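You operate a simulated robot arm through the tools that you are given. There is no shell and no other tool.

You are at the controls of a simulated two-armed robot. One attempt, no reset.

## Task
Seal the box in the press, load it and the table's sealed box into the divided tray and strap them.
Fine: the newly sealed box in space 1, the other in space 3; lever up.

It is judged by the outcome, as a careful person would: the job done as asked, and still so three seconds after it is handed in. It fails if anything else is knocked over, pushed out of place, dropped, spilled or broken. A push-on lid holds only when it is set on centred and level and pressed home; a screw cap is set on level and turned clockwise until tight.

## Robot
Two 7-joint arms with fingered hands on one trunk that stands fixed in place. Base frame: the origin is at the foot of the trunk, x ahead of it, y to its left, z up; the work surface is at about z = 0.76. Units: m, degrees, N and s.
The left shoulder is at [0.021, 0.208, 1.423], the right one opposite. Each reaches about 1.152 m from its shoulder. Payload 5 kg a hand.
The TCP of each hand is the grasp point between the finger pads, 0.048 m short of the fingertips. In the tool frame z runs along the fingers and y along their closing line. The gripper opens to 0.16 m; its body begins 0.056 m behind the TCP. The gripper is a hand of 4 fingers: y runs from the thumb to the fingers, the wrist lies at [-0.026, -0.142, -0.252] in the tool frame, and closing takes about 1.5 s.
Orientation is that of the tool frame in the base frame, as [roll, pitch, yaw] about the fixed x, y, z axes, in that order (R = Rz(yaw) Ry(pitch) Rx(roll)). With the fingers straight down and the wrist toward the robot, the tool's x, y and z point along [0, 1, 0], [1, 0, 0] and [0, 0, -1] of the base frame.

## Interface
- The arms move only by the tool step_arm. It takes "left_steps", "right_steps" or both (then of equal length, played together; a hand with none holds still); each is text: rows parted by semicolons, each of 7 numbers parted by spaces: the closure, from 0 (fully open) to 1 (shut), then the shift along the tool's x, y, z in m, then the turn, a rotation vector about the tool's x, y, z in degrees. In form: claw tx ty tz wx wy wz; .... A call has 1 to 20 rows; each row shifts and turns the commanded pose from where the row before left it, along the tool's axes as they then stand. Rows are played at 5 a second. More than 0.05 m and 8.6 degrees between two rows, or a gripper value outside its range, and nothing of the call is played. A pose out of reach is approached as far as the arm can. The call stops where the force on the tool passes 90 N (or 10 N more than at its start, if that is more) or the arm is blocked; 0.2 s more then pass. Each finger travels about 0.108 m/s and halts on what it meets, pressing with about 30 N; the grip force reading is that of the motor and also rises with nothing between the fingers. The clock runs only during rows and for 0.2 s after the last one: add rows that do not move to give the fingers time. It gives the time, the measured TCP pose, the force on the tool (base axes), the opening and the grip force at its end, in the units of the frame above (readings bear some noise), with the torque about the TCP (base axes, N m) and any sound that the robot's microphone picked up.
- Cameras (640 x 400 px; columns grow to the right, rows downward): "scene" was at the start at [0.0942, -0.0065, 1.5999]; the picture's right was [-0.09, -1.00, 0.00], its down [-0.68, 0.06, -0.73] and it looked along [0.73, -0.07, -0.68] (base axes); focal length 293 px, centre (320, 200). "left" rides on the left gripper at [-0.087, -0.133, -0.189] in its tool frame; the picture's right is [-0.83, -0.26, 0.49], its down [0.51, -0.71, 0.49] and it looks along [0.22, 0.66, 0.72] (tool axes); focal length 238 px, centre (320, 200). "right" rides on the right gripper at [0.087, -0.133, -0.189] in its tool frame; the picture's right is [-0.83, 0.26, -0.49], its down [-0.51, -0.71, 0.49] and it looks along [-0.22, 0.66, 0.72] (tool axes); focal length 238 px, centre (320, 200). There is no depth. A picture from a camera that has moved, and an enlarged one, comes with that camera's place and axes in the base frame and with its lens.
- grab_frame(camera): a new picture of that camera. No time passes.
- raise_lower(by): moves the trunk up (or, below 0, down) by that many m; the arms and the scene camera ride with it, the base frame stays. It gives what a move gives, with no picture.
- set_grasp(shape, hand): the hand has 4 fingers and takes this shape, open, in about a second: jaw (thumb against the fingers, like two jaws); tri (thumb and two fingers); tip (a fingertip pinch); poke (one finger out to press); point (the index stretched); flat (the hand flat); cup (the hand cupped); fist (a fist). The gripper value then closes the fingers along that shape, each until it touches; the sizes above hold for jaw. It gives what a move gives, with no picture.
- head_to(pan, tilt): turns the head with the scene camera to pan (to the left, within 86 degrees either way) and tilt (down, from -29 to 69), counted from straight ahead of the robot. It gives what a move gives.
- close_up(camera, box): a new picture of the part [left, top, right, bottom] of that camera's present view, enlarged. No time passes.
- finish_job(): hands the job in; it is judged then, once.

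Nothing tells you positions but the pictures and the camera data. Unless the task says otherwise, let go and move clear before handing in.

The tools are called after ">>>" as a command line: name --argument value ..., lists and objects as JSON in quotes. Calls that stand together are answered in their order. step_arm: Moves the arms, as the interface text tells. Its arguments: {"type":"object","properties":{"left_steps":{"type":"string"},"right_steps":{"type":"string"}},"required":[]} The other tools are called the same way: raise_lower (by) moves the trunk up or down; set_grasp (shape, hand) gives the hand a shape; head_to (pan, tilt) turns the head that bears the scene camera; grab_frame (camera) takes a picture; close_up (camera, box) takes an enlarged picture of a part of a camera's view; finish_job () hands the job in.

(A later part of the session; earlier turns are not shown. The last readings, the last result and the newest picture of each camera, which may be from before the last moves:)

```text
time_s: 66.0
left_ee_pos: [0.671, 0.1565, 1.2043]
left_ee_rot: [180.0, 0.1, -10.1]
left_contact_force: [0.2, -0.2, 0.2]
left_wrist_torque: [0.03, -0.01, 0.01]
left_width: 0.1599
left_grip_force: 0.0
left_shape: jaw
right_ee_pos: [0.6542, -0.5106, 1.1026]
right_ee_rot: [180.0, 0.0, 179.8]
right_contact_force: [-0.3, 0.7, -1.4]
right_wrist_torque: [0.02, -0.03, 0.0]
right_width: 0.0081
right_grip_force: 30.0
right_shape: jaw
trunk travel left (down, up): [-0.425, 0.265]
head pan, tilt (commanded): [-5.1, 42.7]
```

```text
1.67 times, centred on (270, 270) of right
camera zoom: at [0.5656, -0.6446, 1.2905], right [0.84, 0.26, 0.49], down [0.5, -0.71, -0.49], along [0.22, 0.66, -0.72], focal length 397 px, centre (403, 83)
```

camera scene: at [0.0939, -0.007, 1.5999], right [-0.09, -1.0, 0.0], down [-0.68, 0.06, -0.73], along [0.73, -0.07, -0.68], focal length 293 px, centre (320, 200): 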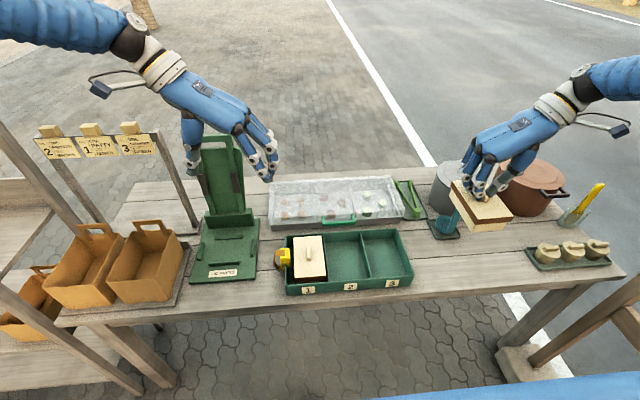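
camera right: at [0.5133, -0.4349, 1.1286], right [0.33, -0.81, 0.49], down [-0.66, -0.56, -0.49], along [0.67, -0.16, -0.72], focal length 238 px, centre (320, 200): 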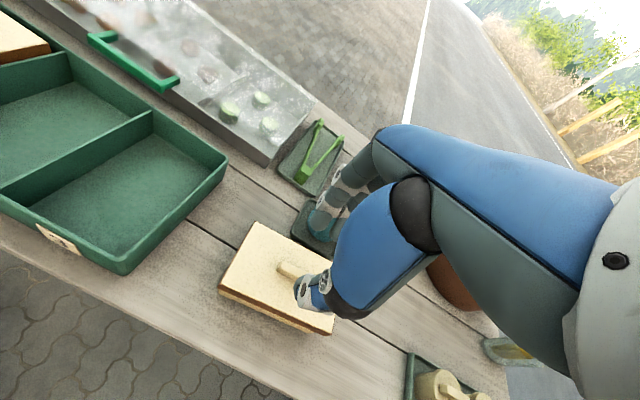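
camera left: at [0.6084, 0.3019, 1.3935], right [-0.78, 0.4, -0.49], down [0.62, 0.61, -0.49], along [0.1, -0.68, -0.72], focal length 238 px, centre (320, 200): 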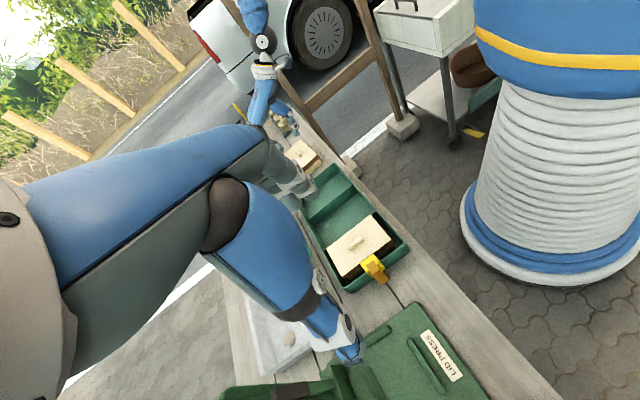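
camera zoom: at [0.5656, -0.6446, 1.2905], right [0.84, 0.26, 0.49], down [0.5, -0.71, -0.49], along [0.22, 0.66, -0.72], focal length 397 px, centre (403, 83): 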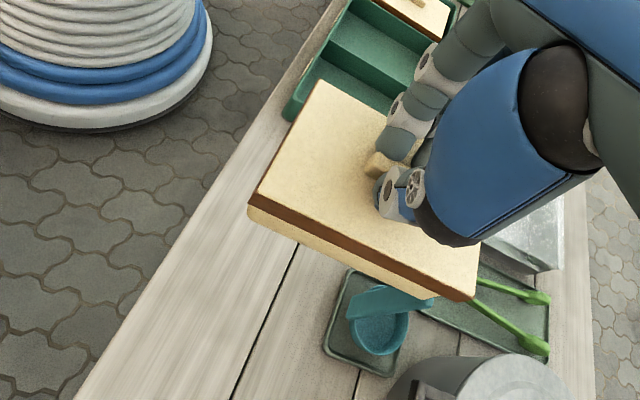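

The scoop is untouched and the box is turned. Carrying it over space 3 (target centre y ≈ −0.277) and down to just above the rim.

>>> step_arm --right_steps "1 -0.0028 0.039 0 0 0 0;1 -0.0028 0.039 0 0 0 0;1 -0.0028 0.039 0 0 0 0;1 -0.0028 0.039 0 0 0 0;1 -0.0028 0.039 0 0 0 0;1 -0.0028 0.0386 0 0 0 0;1 0 0 0.03 0 0 0;1 0 0 0.03 0 0 0;1 0 0 0.03 0 0 0;1 0 0 0.03 0 0 0;1 0 0 0.02 0 0 0;1 0 0 0 0 0 0"

>>> close_up --camera "scene" --box '[340, 190, 430, 310]'

>>> close_up --camera "right" --box '[160, 150, 380, 390]'

>>> close_up --camera "left" --box '[240, 100, 420, 310]'

```text
time_s: 68.6
left_ee_pos: [0.67, 0.1566, 1.2041]
left_ee_rot: [-179.9, 0.0, -10.0]
left_contact_force: [-0.1, 0.5, 0.1]
left_wrist_torque: [-0.02, -0.03, -0.01]
left_width: 0.1601
left_grip_force: 0.1
left_shape: jaw
right_ee_pos: [0.6706, -0.278, 0.9615]
right_ee_rot: [180.0, 0.0, 179.7]
right_contact_force: [-0.1, 1.0, -0.8]
right_wrist_torque: [0.0, -0.01, 0.02]
right_width: 0.0081
right_grip_force: 30.5
right_shape: jaw
trunk travel left (down, up): [-0.425, 0.265]
head pan, tilt (commanded): [-5.1, 42.7]
```

```text
3.33 times, centred on (385, 250) of scene
camera zoom: at [0.0942, -0.0065, 1.5999], right [-0.09, -1.0, 0.0], down [-0.68, 0.06, -0.73], along [0.73, -0.07, -0.68], focal length 977 px, centre (103, 33)
```

zoom: 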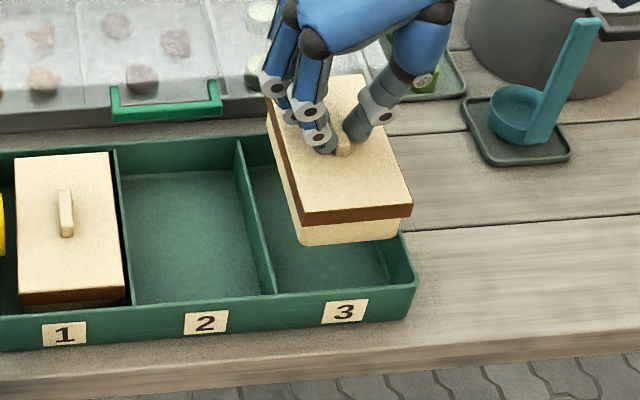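

```text
1.67 times, centred on (270, 270) of right
camera zoom: at [0.5831, -0.4112, 1.1497], right [0.84, 0.25, 0.49], down [0.5, -0.71, -0.49], along [0.22, 0.66, -0.72], focal length 397 px, centre (403, 83)
```

zoom: 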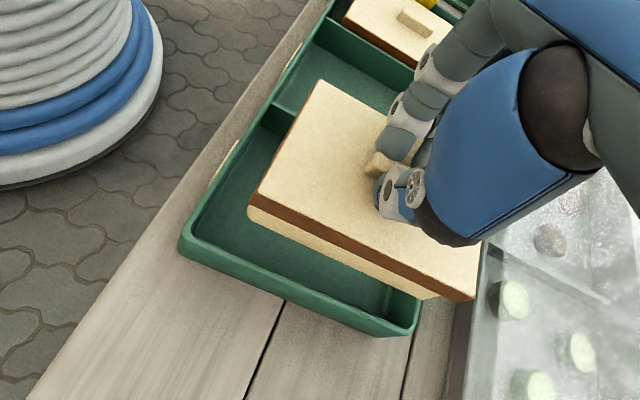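

```text
1.90 times, centred on (330, 205) of left
camera zoom: at [0.6092, 0.3014, 1.3932], right [-0.78, 0.4, -0.49], down [0.62, 0.61, -0.49], along [0.1, -0.68, -0.72], focal length 454 px, centre (301, 190)
```

zoom: 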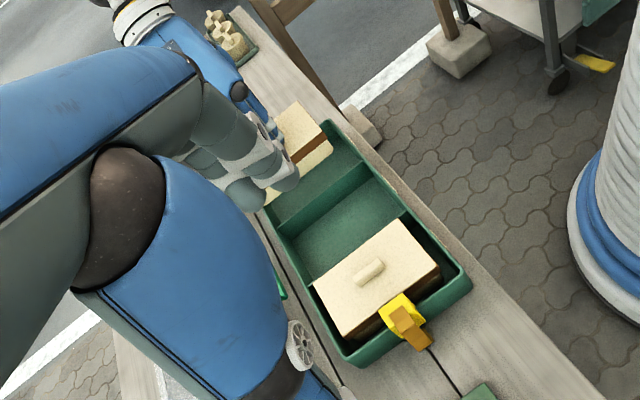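

The box over space 3 is square; its centre is about 3.5 mm left of the space's centre. Shifting slightly and lowering it in.

>>> step_arm --right_steps "1 0.002 -0.0035 0 0 0 0;1 0 0 0.015 0 0 0;1 0 0 0.015 0 0 0;1 0 0 0.015 0 0 0;1 0 0 0.01 0 0 0;1 0 0 0 0 0 0"

>>> close_up --camera "scene" --box '[340, 190, 430, 310]'

>>> close_up --camera "right" --box '[160, 150, 380, 390]'

```text
time_s: 70.0
left_ee_pos: [0.6707, 0.1564, 1.2036]
left_ee_rot: [-180.0, -0.1, -10.1]
left_contact_force: [0.6, 0.4, -0.1]
left_wrist_torque: [-0.01, -0.03, 0.0]
left_width: 0.1599
left_grip_force: 0.0
left_shape: jaw
right_ee_pos: [0.6676, -0.281, 0.9068]
right_ee_rot: [-180.0, 0.0, 179.8]
right_contact_force: [0.4, -0.8, -1.8]
right_wrist_torque: [0.0, -0.02, 0.0]
right_width: 0.0081
right_grip_force: 30.2
right_shape: jaw
trunk travel left (down, up): [-0.425, 0.265]
head pan, tilt (commanded): [-5.1, 42.7]
```

```text
3.33 times, centred on (385, 250) of scene
camera zoom: at [0.0941, -0.0065, 1.5999], right [-0.09, -1.0, 0.0], down [-0.68, 0.06, -0.73], along [0.73, -0.07, -0.68], focal length 977 px, centre (103, 33)
```

zoom: 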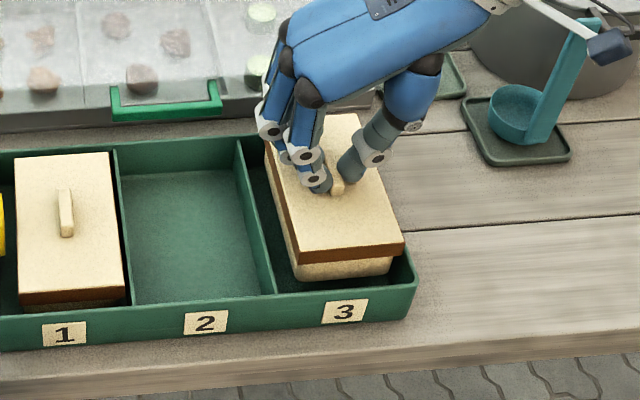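

```text
1.67 times, centred on (270, 270) of right
camera zoom: at [0.5797, -0.4142, 1.0954], right [0.84, 0.26, 0.49], down [0.5, -0.71, -0.49], along [0.22, 0.66, -0.72], focal length 397 px, centre (403, 83)
```

zoom: 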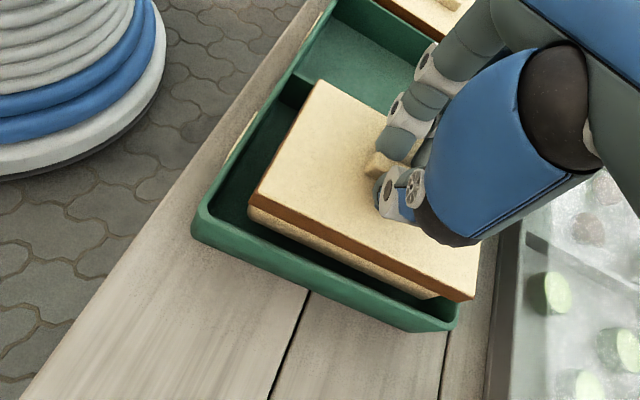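

The box is centred in space 3. Lowering the rest of the way.

>>> step_arm --right_steps "1 0 0 0.007 0 0 0;1 0 0 0.007 0 0 0;1 0 0 0.007 0 0 0;1 0 0 0.003 0 0 0;1 0 0 0 0 0 0"

>>> close_up --camera "scene" --box '[340, 190, 430, 310]'

```text
time_s: 71.2
left_ee_pos: [0.6697, 0.1558, 1.204]
left_ee_rot: [180.0, 0.1, -10.1]
left_contact_force: [0.8, -0.1, -0.6]
left_wrist_torque: [0.01, -0.04, 0.0]
left_width: 0.16
left_grip_force: 0.0
left_shape: jaw
right_ee_pos: [0.6697, -0.2798, 0.8825]
right_ee_rot: [180.0, 0.0, 179.7]
right_contact_force: [1.0, -0.4, -1.6]
right_wrist_torque: [0.01, 0.02, 0.0]
right_width: 0.0081
right_grip_force: 29.7
right_shape: jaw
trunk travel left (down, up): [-0.425, 0.265]
head pan, tilt (commanded): [-5.1, 42.7]
```

```text
3.33 times, centred on (385, 250) of scene
camera zoom: at [0.0945, -0.0065, 1.5999], right [-0.09, -1.0, 0.0], down [-0.68, 0.06, -0.73], along [0.73, -0.07, -0.68], focal length 977 px, centre (103, 33)
```

zoom: 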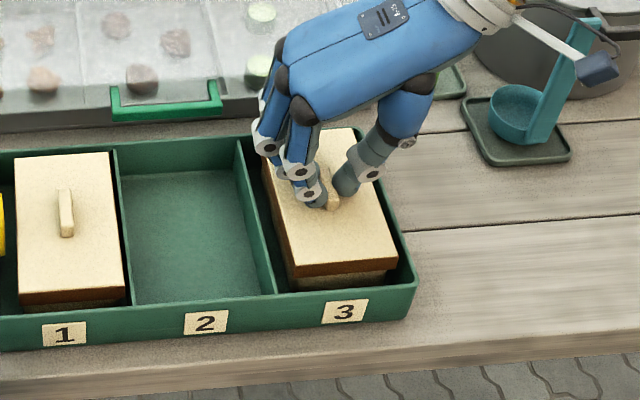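

>>> step_arm --right_steps "1 0 0 0.002 0 0 0;1 0 0 0.002 0 0 0;1 0 0 0.002 0 0 0;1 0 0 0 0 0 0"

```text
time_s: 72.2
left_ee_pos: [0.6705, 0.1551, 1.2039]
left_ee_rot: [180.0, -0.1, -10.1]
left_contact_force: [-0.2, 0.2, -0.2]
left_wrist_torque: [0.0, 0.0, 0.04]
left_width: 0.1599
left_grip_force: 0.1
left_shape: jaw
right_ee_pos: [0.67, -0.2808, 0.8766]
right_ee_rot: [-179.9, 0.0, 179.7]
right_contact_force: [0.1, -2.2, 4.7]
right_wrist_torque: [0.0, 0.04, -0.03]
right_width: 0.0081
right_grip_force: 30.2
right_shape: jaw
trunk travel left (down, up): [-0.425, 0.265]
head pan, tilt (commanded): [-5.1, 42.7]
```

The second box has touched down (about 5 N). Releasing and rising.

>>> step_arm --right_steps "1 0 0 0.001 0 0 0;0.95 0 0 0 0 0 0;0.9 0 0 0 0 0 0;0.85 0 0 0 0 0 0;0.8 0 0 0 0 0 0;0.72 0 0 0 0 0 0;0.7 0 0 0 0 0 0;0.7 0 0 -0.01 0 0 0;0.7 0 0 -0.02 0 0 0;0.7 0 0 -0.03 0 0 0;0.7 0 0 -0.04 0 0 0;0.6 0 0 -0.04 0 0 0;0.4 0 0 -0.04 0 0 0;0.2 0 0 -0.04 0 0 0;0 0 -0.04 -0.02 0 0 0;0 0 -0.04 0 0 0 0;0 0 -0.04 0 0 0 0;0 0 -0.04 0 0 0 0"

>>> grab_frame --camera "scene"

>>> close_up --camera "scene" --box '[260, 200, 430, 310]'

>>> grab_frame --camera "right"

```text
time_s: 76.0
left_ee_pos: [0.6704, 0.1547, 1.2043]
left_ee_rot: [-179.9, 0.0, -10.0]
left_contact_force: [-0.5, -0.4, -0.3]
left_wrist_torque: [0.13, 0.0, -0.01]
left_width: 0.16
left_grip_force: 0.1
left_shape: jaw
right_ee_pos: [0.6685, -0.4423, 1.1166]
right_ee_rot: [179.9, 0.0, 179.8]
right_contact_force: [-0.2, -0.5, -0.3]
right_wrist_torque: [0.02, 0.03, -0.01]
right_width: 0.1598
right_grip_force: 0.0
right_shape: jaw
trunk travel left (down, up): [-0.425, 0.265]
head pan, tilt (commanded): [-5.1, 42.7]
```

```text
taken
camera scene: at [0.0944, -0.0084, 1.5999], right [-0.09, -1.0, 0.0], down [-0.68, 0.06, -0.73], along [0.73, -0.07, -0.68], focal length 293 px, centre (320, 200)
```

scene: 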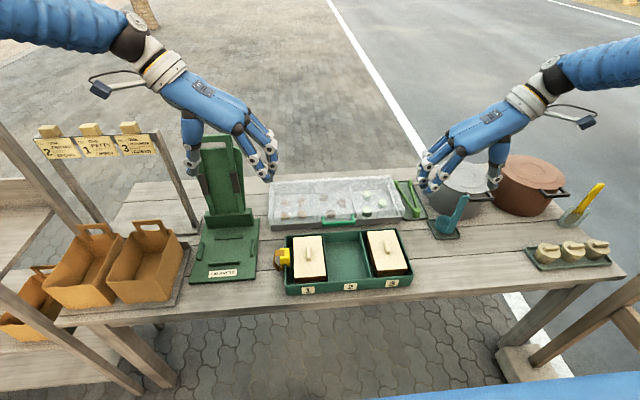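

```text
3.64 times, centred on (345, 255) of scene
camera zoom: at [0.0944, -0.0084, 1.5999], right [-0.09, -1.0, 0.0], down [-0.68, 0.06, -0.73], along [0.73, -0.07, -0.68], focal length 1066 px, centre (229, 0)
```

zoom: 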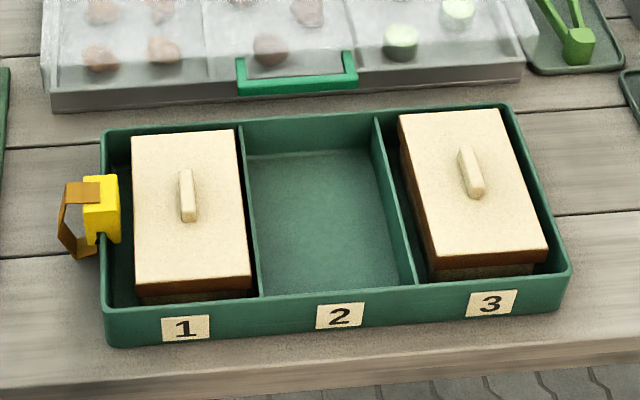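

```text
taken
camera right: at [0.5804, -0.5765, 1.3052], right [0.84, 0.25, 0.49], down [0.5, -0.71, -0.49], along [0.22, 0.66, -0.72], focal length 238 px, centre (320, 200)
```

right: 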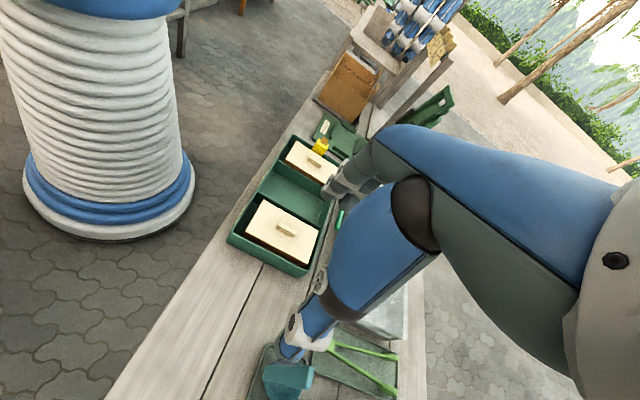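

Both boxes are in place. Now the strap: close-ups of the clip and of the right rim where it should hook on.

>>> close_up --camera "scene" --box '[270, 240, 300, 275]'

>>> close_up --camera "scene" --box '[385, 225, 425, 295]'

>>> close_up --camera "left" --box '[340, 230, 420, 300]'

>>> close_up --camera "right" --box '[290, 130, 350, 190]'

>>> close_up --camera "right" --box '[220, 180, 340, 290]'

```text
11.43 times, centred on (285, 258) of scene
camera zoom: at [0.0944, -0.0084, 1.5999], right [-0.09, -1.0, 0.0], down [-0.68, 0.06, -0.73], along [0.73, -0.07, -0.68], focal length 3350 px, centre (720, -457)
```

zoom: 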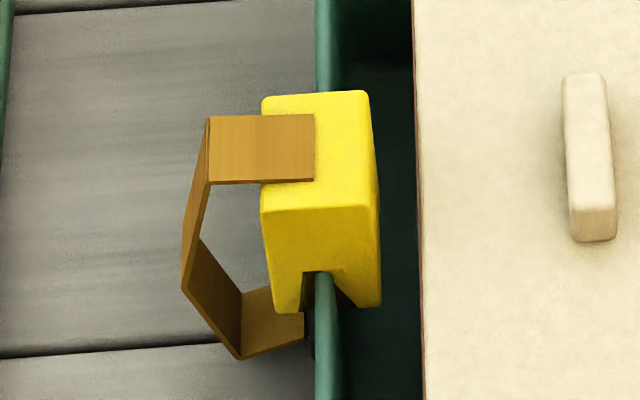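

```text
5.71 times, centred on (405, 260) of scene
camera zoom: at [0.0944, -0.0084, 1.5999], right [-0.09, -1.0, 0.0], down [-0.68, 0.06, -0.73], along [0.73, -0.07, -0.68], focal length 1675 px, centre (-166, -143)
```

zoom: 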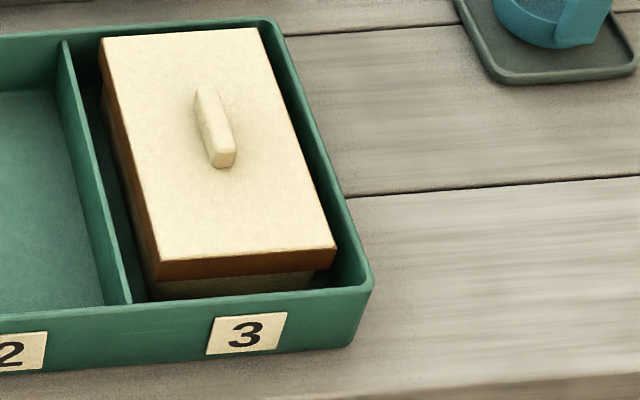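

```text
5.71 times, centred on (380, 265) of left
camera zoom: at [0.6093, 0.2996, 1.3935], right [-0.78, 0.4, -0.49], down [0.62, 0.61, -0.49], along [0.1, -0.68, -0.72], focal length 1362 px, centre (-23, -171)
```

zoom: 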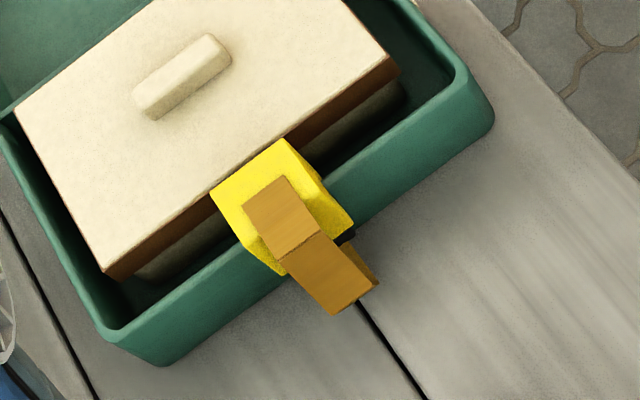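

```text
6.67 times, centred on (320, 160) of right
camera zoom: at [0.5804, -0.5765, 1.3052], right [0.84, 0.25, 0.49], down [0.5, -0.71, -0.49], along [0.22, 0.66, -0.72], focal length 1589 px, centre (320, 467)
```

zoom: 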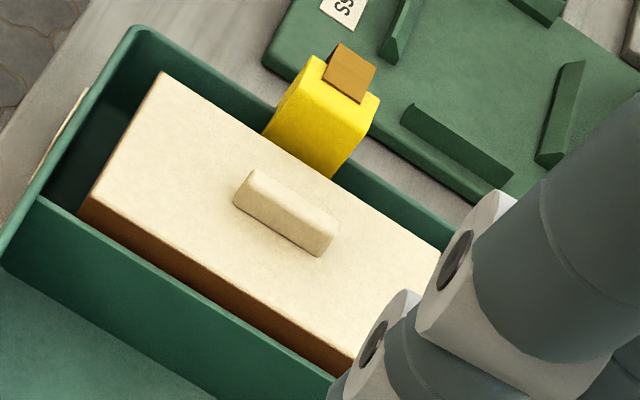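

```text
3.64 times, centred on (280, 235) of right
camera zoom: at [0.5804, -0.5765, 1.3052], right [0.84, 0.25, 0.49], down [0.5, -0.71, -0.49], along [0.22, 0.66, -0.72], focal length 867 px, centre (466, 73)
```

zoom: 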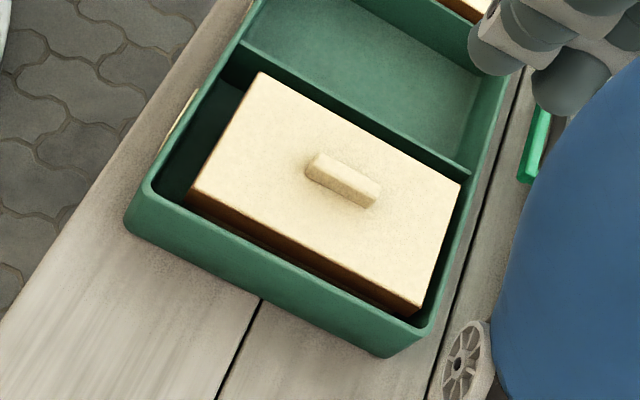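

>>> close_up --camera "scene" --box '[395, 235, 415, 265]'

>>> close_up --camera "right" --box '[230, 215, 310, 280]'

>>> close_up --camera "scene" --box '[275, 225, 305, 265]'

```text
13.33 times, centred on (405, 250) of scene
camera zoom: at [0.0944, -0.0084, 1.5999], right [-0.09, -1.0, 0.0], down [-0.68, 0.06, -0.73], along [0.73, -0.07, -0.68], focal length 3908 px, centre (-813, -467)
```

zoom: 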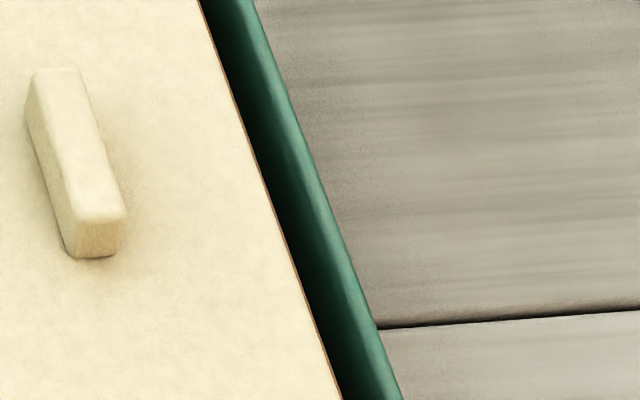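

```text
6.15 times, centred on (270, 248) of right
camera zoom: at [0.5804, -0.5765, 1.3052], right [0.84, 0.25, 0.49], down [0.5, -0.71, -0.49], along [0.22, 0.66, -0.72], focal length 1467 px, centre (628, -92)
```

zoom: 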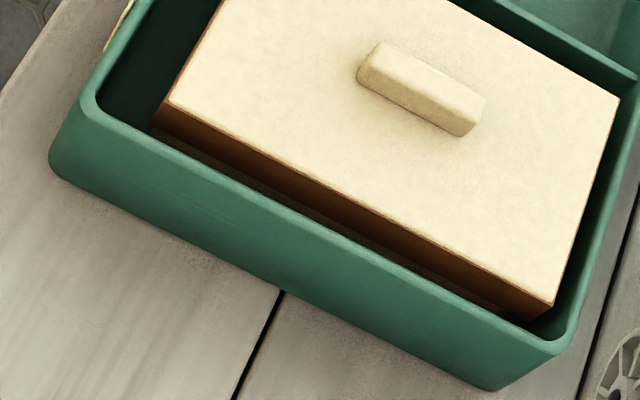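

```text
10.00 times, centred on (290, 245) of scene
camera zoom: at [0.0944, -0.0084, 1.5999], right [-0.09, -1.0, 0.0], down [-0.68, 0.06, -0.73], along [0.73, -0.07, -0.68], focal length 2931 px, centre (620, -250)
```

zoom: 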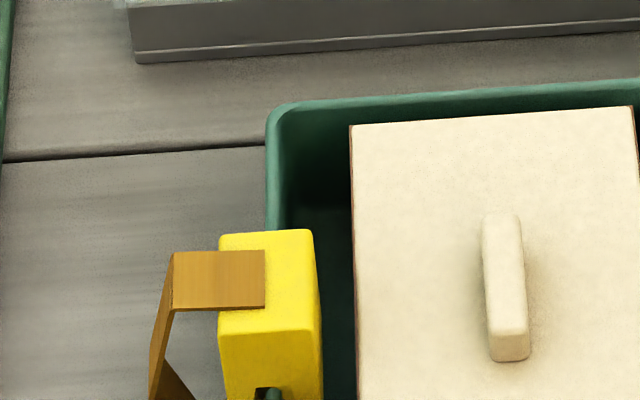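

The lids are 0.098 wide and lid 3's right edge (y ≈ −0.328) sits only about 1 cm from the right rim's centre (y ≈ −0.341), too close for the 31 mm wide clip. I'll regrip box 3's knob and shift the box about 9 mm left within its space first.

>>> step_arm --right_steps "0.3 -0.0006 0.0407 0 0 0 0;0.6 -0.0006 0.0407 0 0 0 0;0.65 -0.0006 0.0407 0 0 0 0;0.65 -0.0007 0.0407 0 0 0 0;0.65 0 0 0.04 0 0 0;0.65 0 0 0.04 0 0 0;0.65 0 0 0.04 0 0 0;0.65 0 0 0.04 0 0 0;0.65 0 0 0.03 0 0 0;0.65 0 0 0.02 0 0 0;0.65 0 0 0.017 0 0 0;0.65 0 0 0.009 0 0 0;0.65 0 0 0 0 0 0"

>>> close_up --camera "scene" --box '[350, 200, 430, 300]'

>>> close_up --camera "right" --box '[200, 170, 360, 330]'

```text
time_s: 78.8
left_ee_pos: [0.6716, 0.1556, 1.2038]
left_ee_rot: [-180.0, -0.1, -10.1]
left_contact_force: [0.1, 0.4, -0.3]
left_wrist_torque: [-0.01, 0.03, -0.01]
left_width: 0.1598
left_grip_force: 0.1
left_shape: jaw
right_ee_pos: [0.673, -0.2784, 0.879]
right_ee_rot: [-180.0, 0.1, 179.7]
right_contact_force: [0.4, 0.1, -0.3]
right_wrist_torque: [0.0, 0.01, 0.0]
right_width: 0.056
right_grip_force: 0.1
right_shape: jaw
trunk travel left (down, up): [-0.425, 0.265]
head pan, tilt (commanded): [-5.1, 42.7]
```

```text
4.00 times, centred on (390, 250) of scene
camera zoom: at [0.0943, -0.0065, 1.5999], right [-0.09, -1.0, 0.0], down [-0.68, 0.06, -0.73], along [0.73, -0.07, -0.68], focal length 1172 px, centre (40, 0)
```

zoom: 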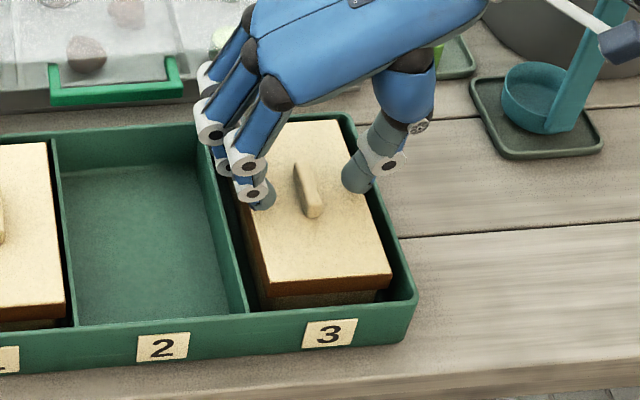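

```text
2.50 times, centred on (280, 250) of right
camera zoom: at [0.5845, -0.4115, 1.0681], right [0.84, 0.26, 0.49], down [0.5, -0.71, -0.49], along [0.22, 0.65, -0.72], focal length 596 px, centre (420, 75)
```

zoom: 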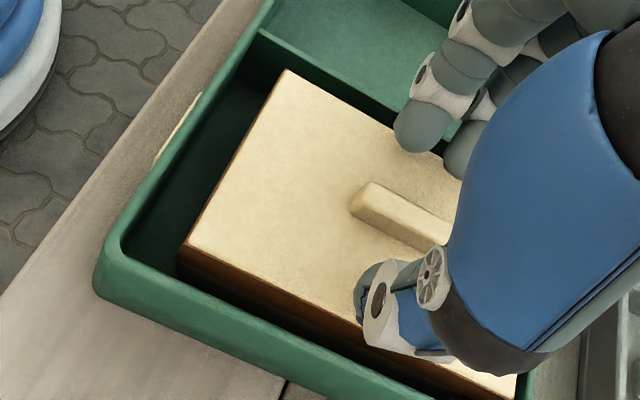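

>>> step_arm --right_steps "0.75 0 0 0 0 0 0;0.82 0 0 0 0 0 0;0.88 0 0 0 0 0 0;0.94 0 0 0 0 0 0;1 0 0 0 0 0 0;1 0 0 0 0 0 0;1 0 0 0 0 0 0;1 0 0 -0.003 0 0 0;1 0 0.004 0 0 0 0;1 0 0.005 0 0 0 0;1 0 0 0.003 0 0 0;1 0 0 0.001 0 0 0;1 0 0 0 0 0 0"

>>> close_up --camera "scene" --box '[350, 200, 430, 300]'

>>> close_up --camera "right" --box '[200, 170, 360, 330]'

```text
time_s: 81.6
left_ee_pos: [0.6701, 0.1567, 1.2057]
left_ee_rot: [-180.0, 0.1, -10.1]
left_contact_force: [-0.2, -0.5, 0.9]
left_wrist_torque: [0.03, 0.04, 0.03]
left_width: 0.16
left_grip_force: 0.1
left_shape: jaw
right_ee_pos: [0.6718, -0.2683, 0.8788]
right_ee_rot: [-180.0, 0.0, 179.7]
right_contact_force: [-0.6, -1.3, 4.5]
right_wrist_torque: [-0.02, -0.01, 0.0]
right_width: 0.0072
right_grip_force: 29.8
right_shape: jaw
trunk travel left (down, up): [-0.425, 0.265]
head pan, tilt (commanded): [-5.1, 42.7]
```

```text
4.00 times, centred on (390, 250) of scene
camera zoom: at [0.094, -0.0066, 1.6], right [-0.09, -1.0, 0.0], down [-0.68, 0.06, -0.73], along [0.73, -0.07, -0.68], focal length 1172 px, centre (40, 0)
```

zoom: 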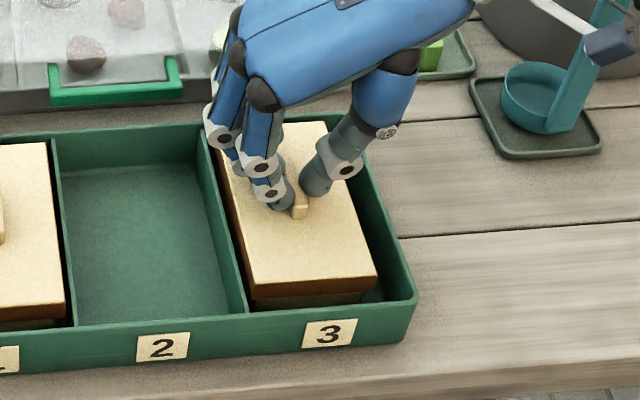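

```text
2.50 times, centred on (280, 250) of right
camera zoom: at [0.5839, -0.4022, 1.0679], right [0.84, 0.25, 0.49], down [0.5, -0.71, -0.49], along [0.22, 0.66, -0.72], focal length 596 px, centre (420, 75)
```

zoom: 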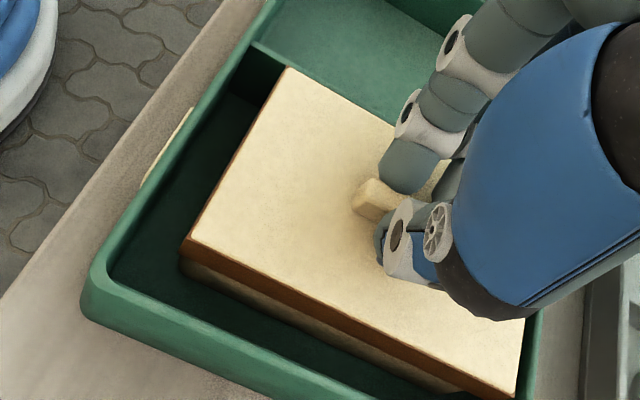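

>>> close_up --camera "scene" --box '[395, 255, 425, 285]'

>>> close_up --camera "scene" --box '[390, 225, 420, 285]'

>>> close_up --camera "scene" --box '[395, 250, 420, 280]'

>>> close_up --camera "scene" --box '[390, 260, 405, 285]'

```text
13.33 times, centred on (410, 270) of scene
camera zoom: at [0.094, -0.0066, 1.6], right [-0.09, -1.0, 0.0], down [-0.68, 0.06, -0.73], along [0.73, -0.07, -0.68], focal length 3908 px, centre (-880, -733)
```

zoom: 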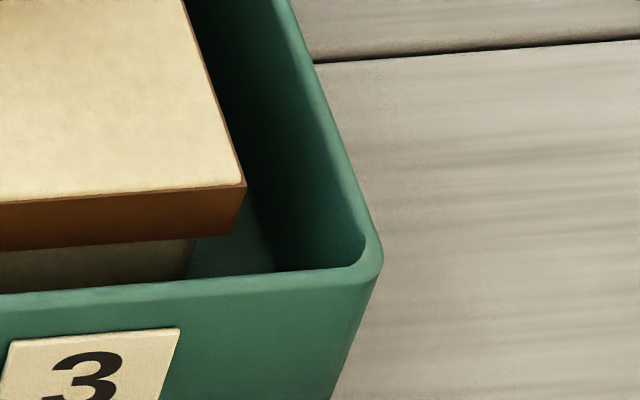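

```text
6.67 times, centred on (405, 255) of scene
camera zoom: at [0.094, -0.0066, 1.6], right [-0.09, -1.0, 0.0], down [-0.68, 0.06, -0.73], along [0.73, -0.07, -0.68], focal length 1954 px, centre (-247, -167)
```

zoom: 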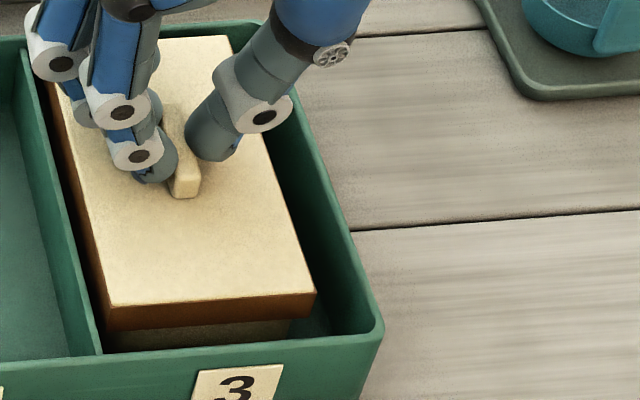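

```text
13.33 times, centred on (408, 265) of scene
camera zoom: at [0.094, -0.0066, 1.6], right [-0.09, -1.0, 0.0], down [-0.68, 0.06, -0.73], along [0.73, -0.07, -0.68], focal length 3908 px, centre (-847, -667)
```

zoom: 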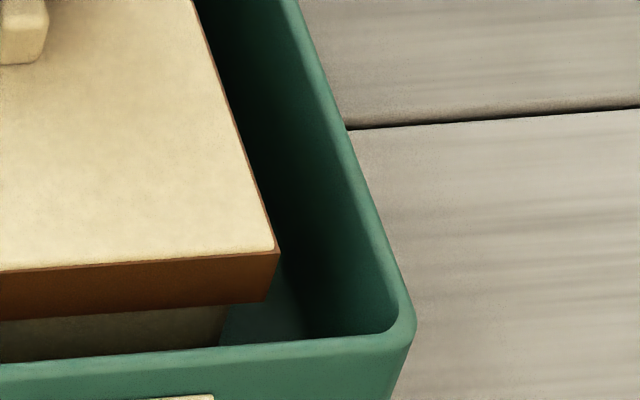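

```text
16.00 times, centred on (398, 272) of scene
camera zoom: at [0.094, -0.0066, 1.6], right [-0.09, -1.0, 0.0], down [-0.68, 0.06, -0.73], along [0.73, -0.07, -0.68], focal length 4690 px, centre (-920, -960)
```

zoom: 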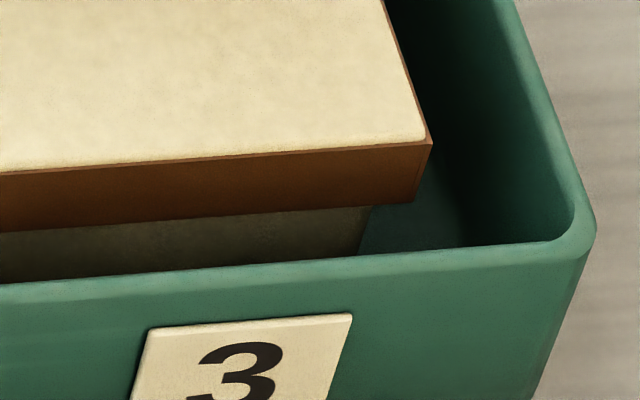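

Now there's about 1 cm of clearance for the clip between lid 3 and the right rim. Releasing and rising.

>>> step_arm --right_steps "0.95 0 0 0 0 0 0;0.9 0 0 0 0 0 0;0.85 0 0 0 0 0 0;0.8 0 0 0 0 0 0;0.72 0 0 0 0 0 0;0.7 0 0 0 0 0 0;0.7 0 0 -0.01 0 0 0;0.7 0 0 -0.02 0 0 0;0.7 0 0 -0.03 0 0 0;0.7 0 0 -0.04 0 0 0;0.6 0 0 -0.04 0 0 0;0.5 0 0 -0.04 0 0 0;0.5 0 0 -0.04 0 0 0"

>>> close_up --camera "scene" --box '[340, 200, 430, 300]'

```text
time_s: 84.4
left_ee_pos: [0.6694, 0.1565, 1.2048]
left_ee_rot: [-179.9, -0.1, -9.9]
left_contact_force: [-0.5, -0.3, 0.5]
left_wrist_torque: [-0.01, -0.07, 0.02]
left_width: 0.1597
left_grip_force: 0.2
left_shape: jaw
right_ee_pos: [0.6701, -0.2678, 1.0972]
right_ee_rot: [180.0, -0.2, 179.8]
right_contact_force: [-0.8, 0.0, -1.0]
right_wrist_torque: [-0.01, -0.12, 0.05]
right_width: 0.0796
right_grip_force: 0.1
right_shape: jaw
trunk travel left (down, up): [-0.425, 0.265]
head pan, tilt (commanded): [-5.1, 42.7]
```

```text
4.00 times, centred on (385, 250) of scene
camera zoom: at [0.093, -0.0058, 1.6], right [-0.09, -1.0, 0.0], down [-0.68, 0.06, -0.73], along [0.73, -0.07, -0.68], focal length 1172 px, centre (60, 0)
```

zoom: 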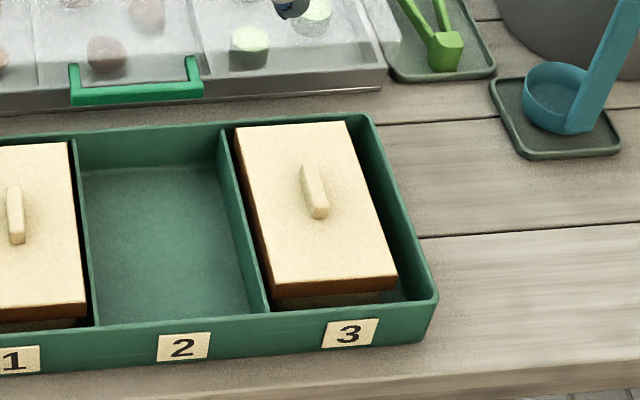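

Box 3 is settled. Now I clear the left hand away and bring the right hand, turned to close along x, above the strap clip.

>>> step_arm --left_steps "0 -0.03255 -0.02594 0 0 0 0;0 -0.03255 -0.02594 0 0 0 0;0 -0.03255 -0.02594 0 0 0 0;0 -0.03255 -0.02594 0 0 0 0;0 -0.03255 -0.02594 0 0 0 0;0 -0.03255 -0.02594 0 0 0 0;0 -0.03255 -0.02594 0 0 0 0;0 -0.03255 -0.02594 0 0 0 0;0 0 0 0 0 0 0;0 0 0 0 0 0 0;0 0 0 0 0 0 0;0 0 0 0 0 0 0;0 0 0 0 0 0 0;0 0 0 0 0 0 0;0 0 0 0 0 0 0;0 0 0 0 0 0 0;0 0 0 0 0 0 0;0 0 0 0 0 0 0;0 0 0 0 0 0 0;0 0 0 0 0 0 0" --right_steps "0.5 0 0 0 0 0 7.5;0.5 0 0 0 0 0 7.5;0.5 0 0 0 0 0 7.5;0.5 0 0 0 0 0 7.5;0.5 0 0 0 0 0 7.5;0.5 0 0 0 0 0 7.5;0.5 0 0 0 0 0 7.5;0.5 0 0 0 0 0 7.5;0.5 0 0 0 0 0 7.5;0.5 0 0 0 0 0 7.5;0.5 0 0 0 0 0 7.5;0.5 0 0 0 0 0 7.5;0.5 0.0463 0 0 0 0 0;0.5 0.0463 0 0 0 0 0;0.5 0.0463 0 0 0 0 0;0.5 0.0463 0 0 0 0 0;0.5 0.0463 0 0 0 0 0;0.5 0.0463 0 0 0 0 0;0.5 0.0463 0 0 0 0 0;0.5 0 0 0 0 0 0"

>>> grab_frame --camera "scene"

>>> grab_frame --camera "right"

```text
time_s: 88.6
left_ee_pos: [0.4504, 0.4063, 1.2054]
left_ee_rot: [-180.0, 0.0, -10.1]
left_contact_force: [0.6, -0.2, 0.4]
left_wrist_torque: [0.06, -0.03, -0.01]
left_width: 0.16
left_grip_force: 0.1
left_shape: jaw
right_ee_pos: [0.6739, 0.0551, 1.0997]
right_ee_rot: [180.0, -0.1, 89.9]
right_contact_force: [-0.6, -0.7, -0.2]
right_wrist_torque: [0.06, 0.01, 0.03]
right_width: 0.0795
right_grip_force: 0.1
right_shape: jaw
trunk travel left (down, up): [-0.425, 0.265]
head pan, tilt (commanded): [-5.1, 42.7]
```

```text
taken
camera scene: at [0.0938, -0.0074, 1.5999], right [-0.09, -1.0, 0.0], down [-0.68, 0.06, -0.73], along [0.73, -0.07, -0.68], focal length 293 px, centre (320, 200)
```

scene: 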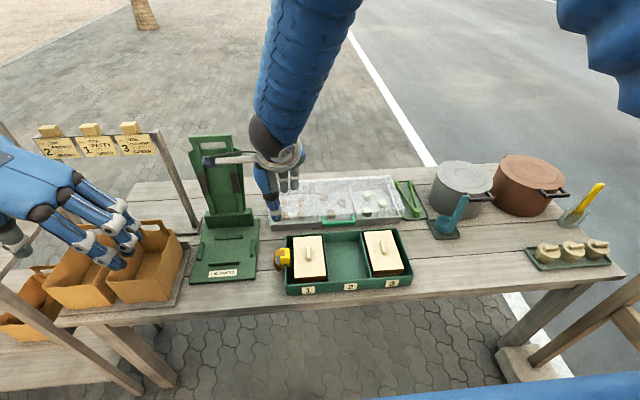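

```text
taken
camera right: at [0.5402, 0.1415, 1.2891], right [0.26, -0.84, 0.49], down [-0.71, -0.5, -0.49], along [0.65, -0.22, -0.72], focal length 238 px, centre (320, 200)
```

right: 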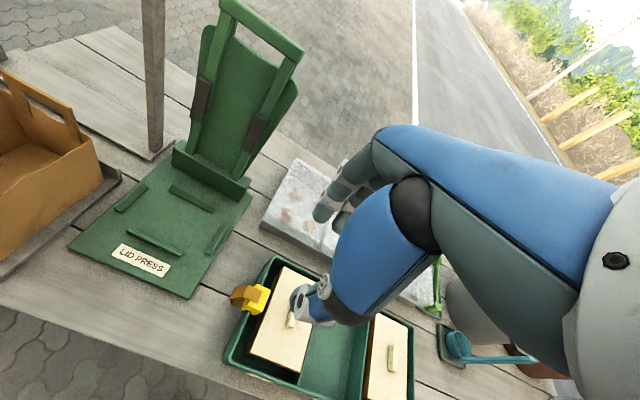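

The clip appears right under the hand. Descending to about 5 cm above the gripping height for a check.

>>> step_arm --right_steps "0.5 0.001 -0.0034 0.0425 0 0 0;0.5 0 0 0.0425 0 0 0;0.5 0 0 0.0425 0 0 0;0.5 0 0 0.0425 0 0 0;0.5 0 0 0 0 0 0"

>>> close_up --camera "right" --box '[190, 180, 390, 370]'

>>> close_up --camera "scene" --box '[240, 200, 340, 300]'

>>> grab_frame --camera "left"

```text
time_s: 89.8
left_ee_pos: [0.4506, 0.4076, 1.2061]
left_ee_rot: [-180.0, 0.0, -10.1]
left_contact_force: [-0.3, -0.6, 0.0]
left_wrist_torque: [-0.02, -0.08, -0.01]
left_width: 0.1598
left_grip_force: 0.0
left_shape: jaw
right_ee_pos: [0.6692, 0.0568, 0.9285]
right_ee_rot: [-180.0, 0.0, 89.8]
right_contact_force: [-0.6, 0.5, 0.3]
right_wrist_torque: [-0.02, -0.04, -0.02]
right_width: 0.0797
right_grip_force: 0.0
right_shape: jaw
trunk travel left (down, up): [-0.425, 0.265]
head pan, tilt (commanded): [-5.1, 42.7]
```

```text
2.11 times, centred on (290, 275) of right
camera zoom: at [0.5355, 0.1434, 1.1175], right [0.26, -0.84, 0.49], down [-0.71, -0.5, -0.49], along [0.66, -0.22, -0.72], focal length 502 px, centre (383, 42)
```

zoom: 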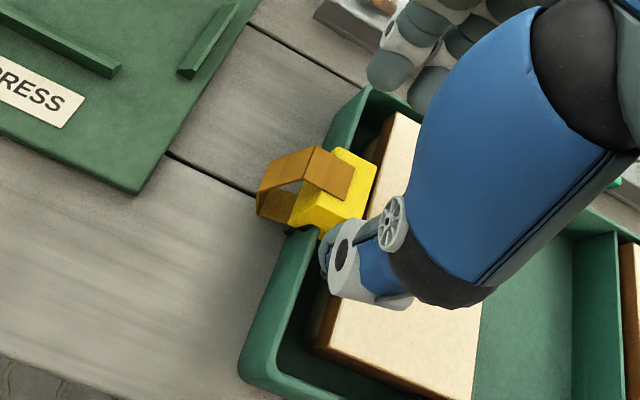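

```text
4.00 times, centred on (290, 250) of scene
camera zoom: at [0.0929, -0.0059, 1.6001], right [-0.09, -1.0, 0.0], down [-0.68, 0.06, -0.73], along [0.73, -0.07, -0.68], focal length 1172 px, centre (440, 0)
```

zoom: 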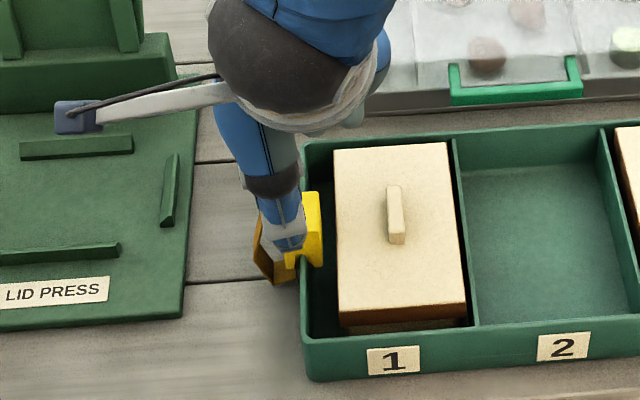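

```text
taken
camera left: at [0.3883, 0.5531, 1.3948], right [-0.78, 0.4, -0.49], down [0.62, 0.61, -0.49], along [0.1, -0.68, -0.72], focal length 238 px, centre (320, 200)
```

left: 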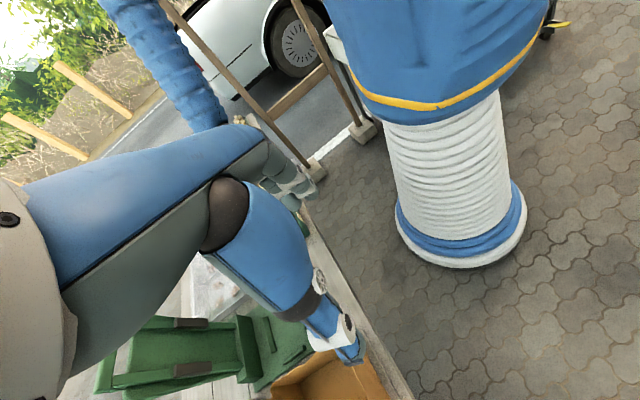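

Aligned. Descending to the gripping height with fingertips just above the lid level, then closing on the clip's front and back faces.

>>> step_arm --right_steps "0.5 0 0.001 0.02 0 0 0;0.5 0 0 0.02 0 0 0;0.5 0 0 0.012 0 0 0;0.5 0 0 0 0 0 0;0.6 0 0 0 0 0 0;0.68 0 0 0 0 0 0"

>>> close_up --camera "right" --box '[190, 180, 390, 370]'

>>> close_up --camera "scene" --box '[260, 220, 320, 290]'

```text
time_s: 91.2
left_ee_pos: [0.452, 0.4075, 1.2052]
left_ee_rot: [-180.0, 0.0, -9.9]
left_contact_force: [-0.2, 1.0, -0.1]
left_wrist_torque: [-0.06, -0.02, 0.02]
left_width: 0.1599
left_grip_force: 0.1
left_shape: jaw
right_ee_pos: [0.6707, 0.0561, 0.8759]
right_ee_rot: [179.9, 0.0, 89.6]
right_contact_force: [-0.4, 0.6, 0.9]
right_wrist_torque: [0.0, 0.0, 0.0]
right_width: 0.0517
right_grip_force: 0.1
right_shape: jaw
trunk travel left (down, up): [-0.425, 0.265]
head pan, tilt (commanded): [-5.1, 42.7]
```

```text
2.11 times, centred on (290, 275) of right
camera zoom: at [0.5371, 0.1435, 1.0656], right [0.26, -0.84, 0.49], down [-0.71, -0.5, -0.49], along [0.65, -0.22, -0.72], focal length 502 px, centre (383, 42)
```

zoom: 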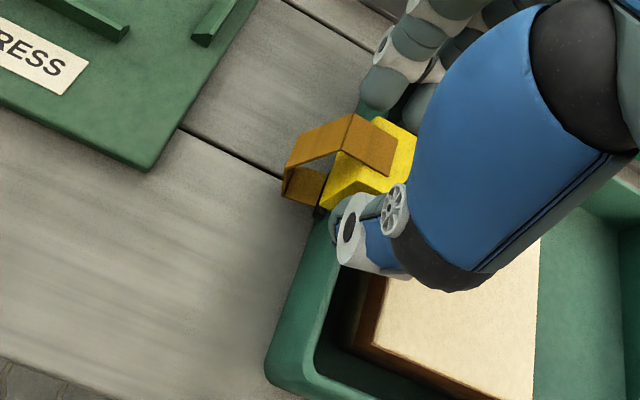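

```text
5.71 times, centred on (290, 255) of scene
camera zoom: at [0.094, -0.006, 1.5999], right [-0.09, -1.0, 0.0], down [-0.68, 0.06, -0.73], along [0.73, -0.07, -0.68], focal length 1675 px, centre (491, -114)
```

zoom: 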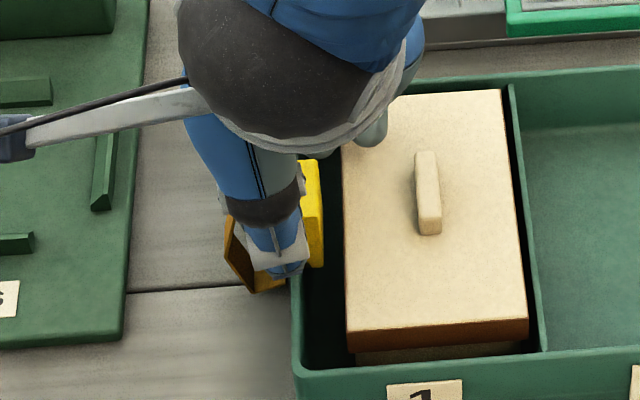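

>>> step_arm --right_steps "0.68 -0.003 0 0 0 0 0;0.75 0 0 0 0 0 0;0.82 0 0 0 0 0 0;0.9 0 0 0 0 0 0;1 0 0 0 0 0 0;1 0 0 0 0 0 0;1 0 0 0 0 0 0"

>>> close_up --camera "right" --box '[240, 180, 360, 300]'

>>> close_up --camera "scene" --box '[260, 220, 320, 290]'

```text
time_s: 92.8
left_ee_pos: [0.4511, 0.4077, 1.2042]
left_ee_rot: [180.0, 0.0, -9.9]
left_contact_force: [-0.7, -0.4, -0.6]
left_wrist_torque: [0.01, -0.02, 0.02]
left_width: 0.1596
left_grip_force: 0.0
left_shape: jaw
right_ee_pos: [0.6715, 0.0528, 0.8771]
right_ee_rot: [-180.0, 0.0, 89.7]
right_contact_force: [-0.6, -0.1, 0.0]
right_wrist_torque: [-0.03, -0.06, -0.01]
right_width: 0.0326
right_grip_force: 29.3
right_shape: jaw
trunk travel left (down, up): [-0.425, 0.265]
head pan, tilt (commanded): [-5.1, 42.7]
```

```text
3.33 times, centred on (300, 240) of right
camera zoom: at [0.5376, 0.1403, 1.0657], right [0.26, -0.84, 0.49], down [-0.71, -0.5, -0.49], along [0.65, -0.22, -0.72], focal length 794 px, centre (387, 67)
```

zoom: 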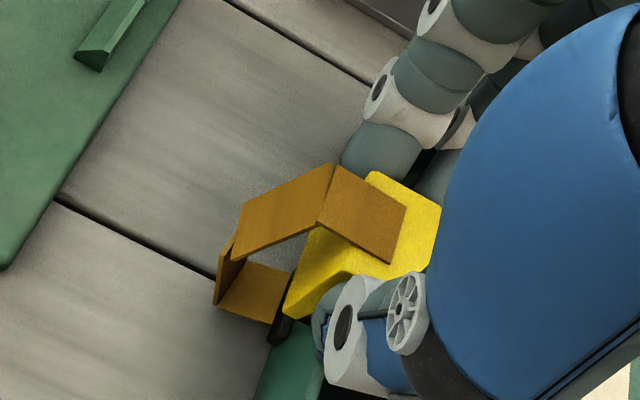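

```text
5.71 times, centred on (290, 255) of scene
camera zoom: at [0.0941, -0.006, 1.5999], right [-0.09, -1.0, 0.0], down [-0.68, 0.06, -0.73], along [0.73, -0.07, -0.68], focal length 1675 px, centre (491, -114)
```

zoom: 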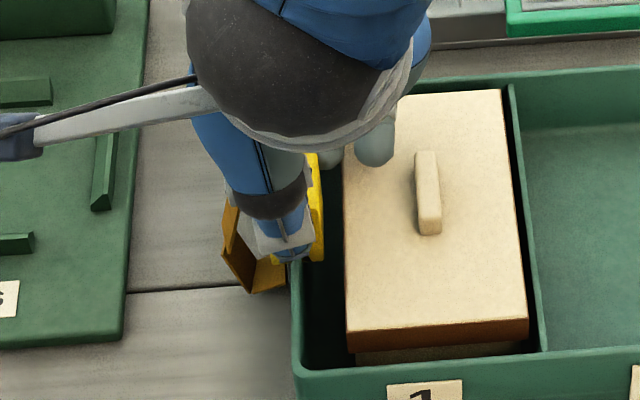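

The clip is gripped. Lifting it off the left rim slowly.

>>> step_arm --right_steps "1 0 0 -0.005 0 0 0;1 0 0 -0.01 0 0 0;1 0 0 -0.015 0 0 0;1 0 0 -0.02 0 0 0;1 0 0 0 0 0 0"

>>> close_up --camera "right" --box '[220, 180, 380, 330]'

>>> close_up --camera "scene" --box '[250, 200, 330, 290]'

```text
time_s: 94.0
left_ee_pos: [0.4517, 0.4077, 1.2045]
left_ee_rot: [-179.9, 0.0, -10.0]
left_contact_force: [0.7, 0.8, -0.4]
left_wrist_torque: [-0.02, 0.06, 0.02]
left_width: 0.1599
left_grip_force: 0.0
left_shape: jaw
right_ee_pos: [0.6711, 0.0543, 0.9257]
right_ee_rot: [-180.0, 0.0, 89.7]
right_contact_force: [0.1, 0.3, -0.9]
right_wrist_torque: [-0.04, 0.04, 0.01]
right_width: 0.0327
right_grip_force: 29.8
right_shape: jaw
trunk travel left (down, up): [-0.425, 0.265]
head pan, tilt (commanded): [-5.1, 42.7]
```

```text
2.67 times, centred on (300, 255) of right
camera zoom: at [0.5381, 0.1406, 1.1162], right [0.26, -0.84, 0.49], down [-0.71, -0.5, -0.49], along [0.65, -0.22, -0.72], focal length 636 px, centre (373, 53)
```

zoom: 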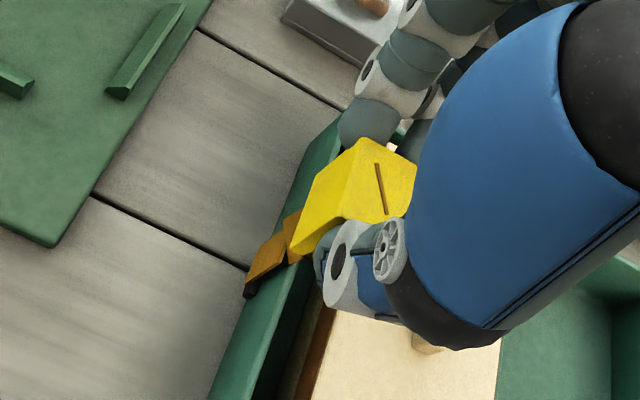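

```text
4.44 times, centred on (290, 245) of scene
camera zoom: at [0.0947, -0.0059, 1.5998], right [-0.09, -1.0, 0.0], down [-0.68, 0.06, -0.73], along [0.73, -0.07, -0.68], focal length 1303 px, centre (453, 0)
```

zoom: 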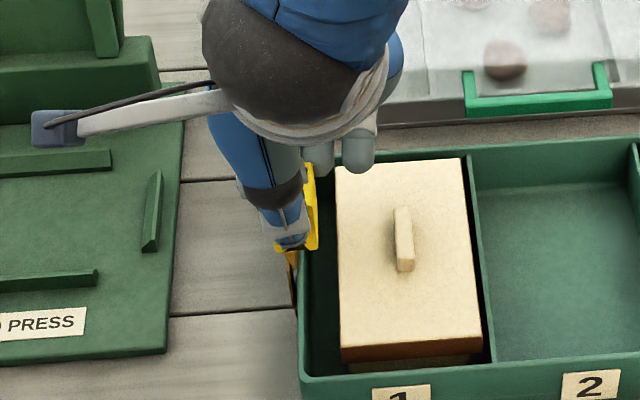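

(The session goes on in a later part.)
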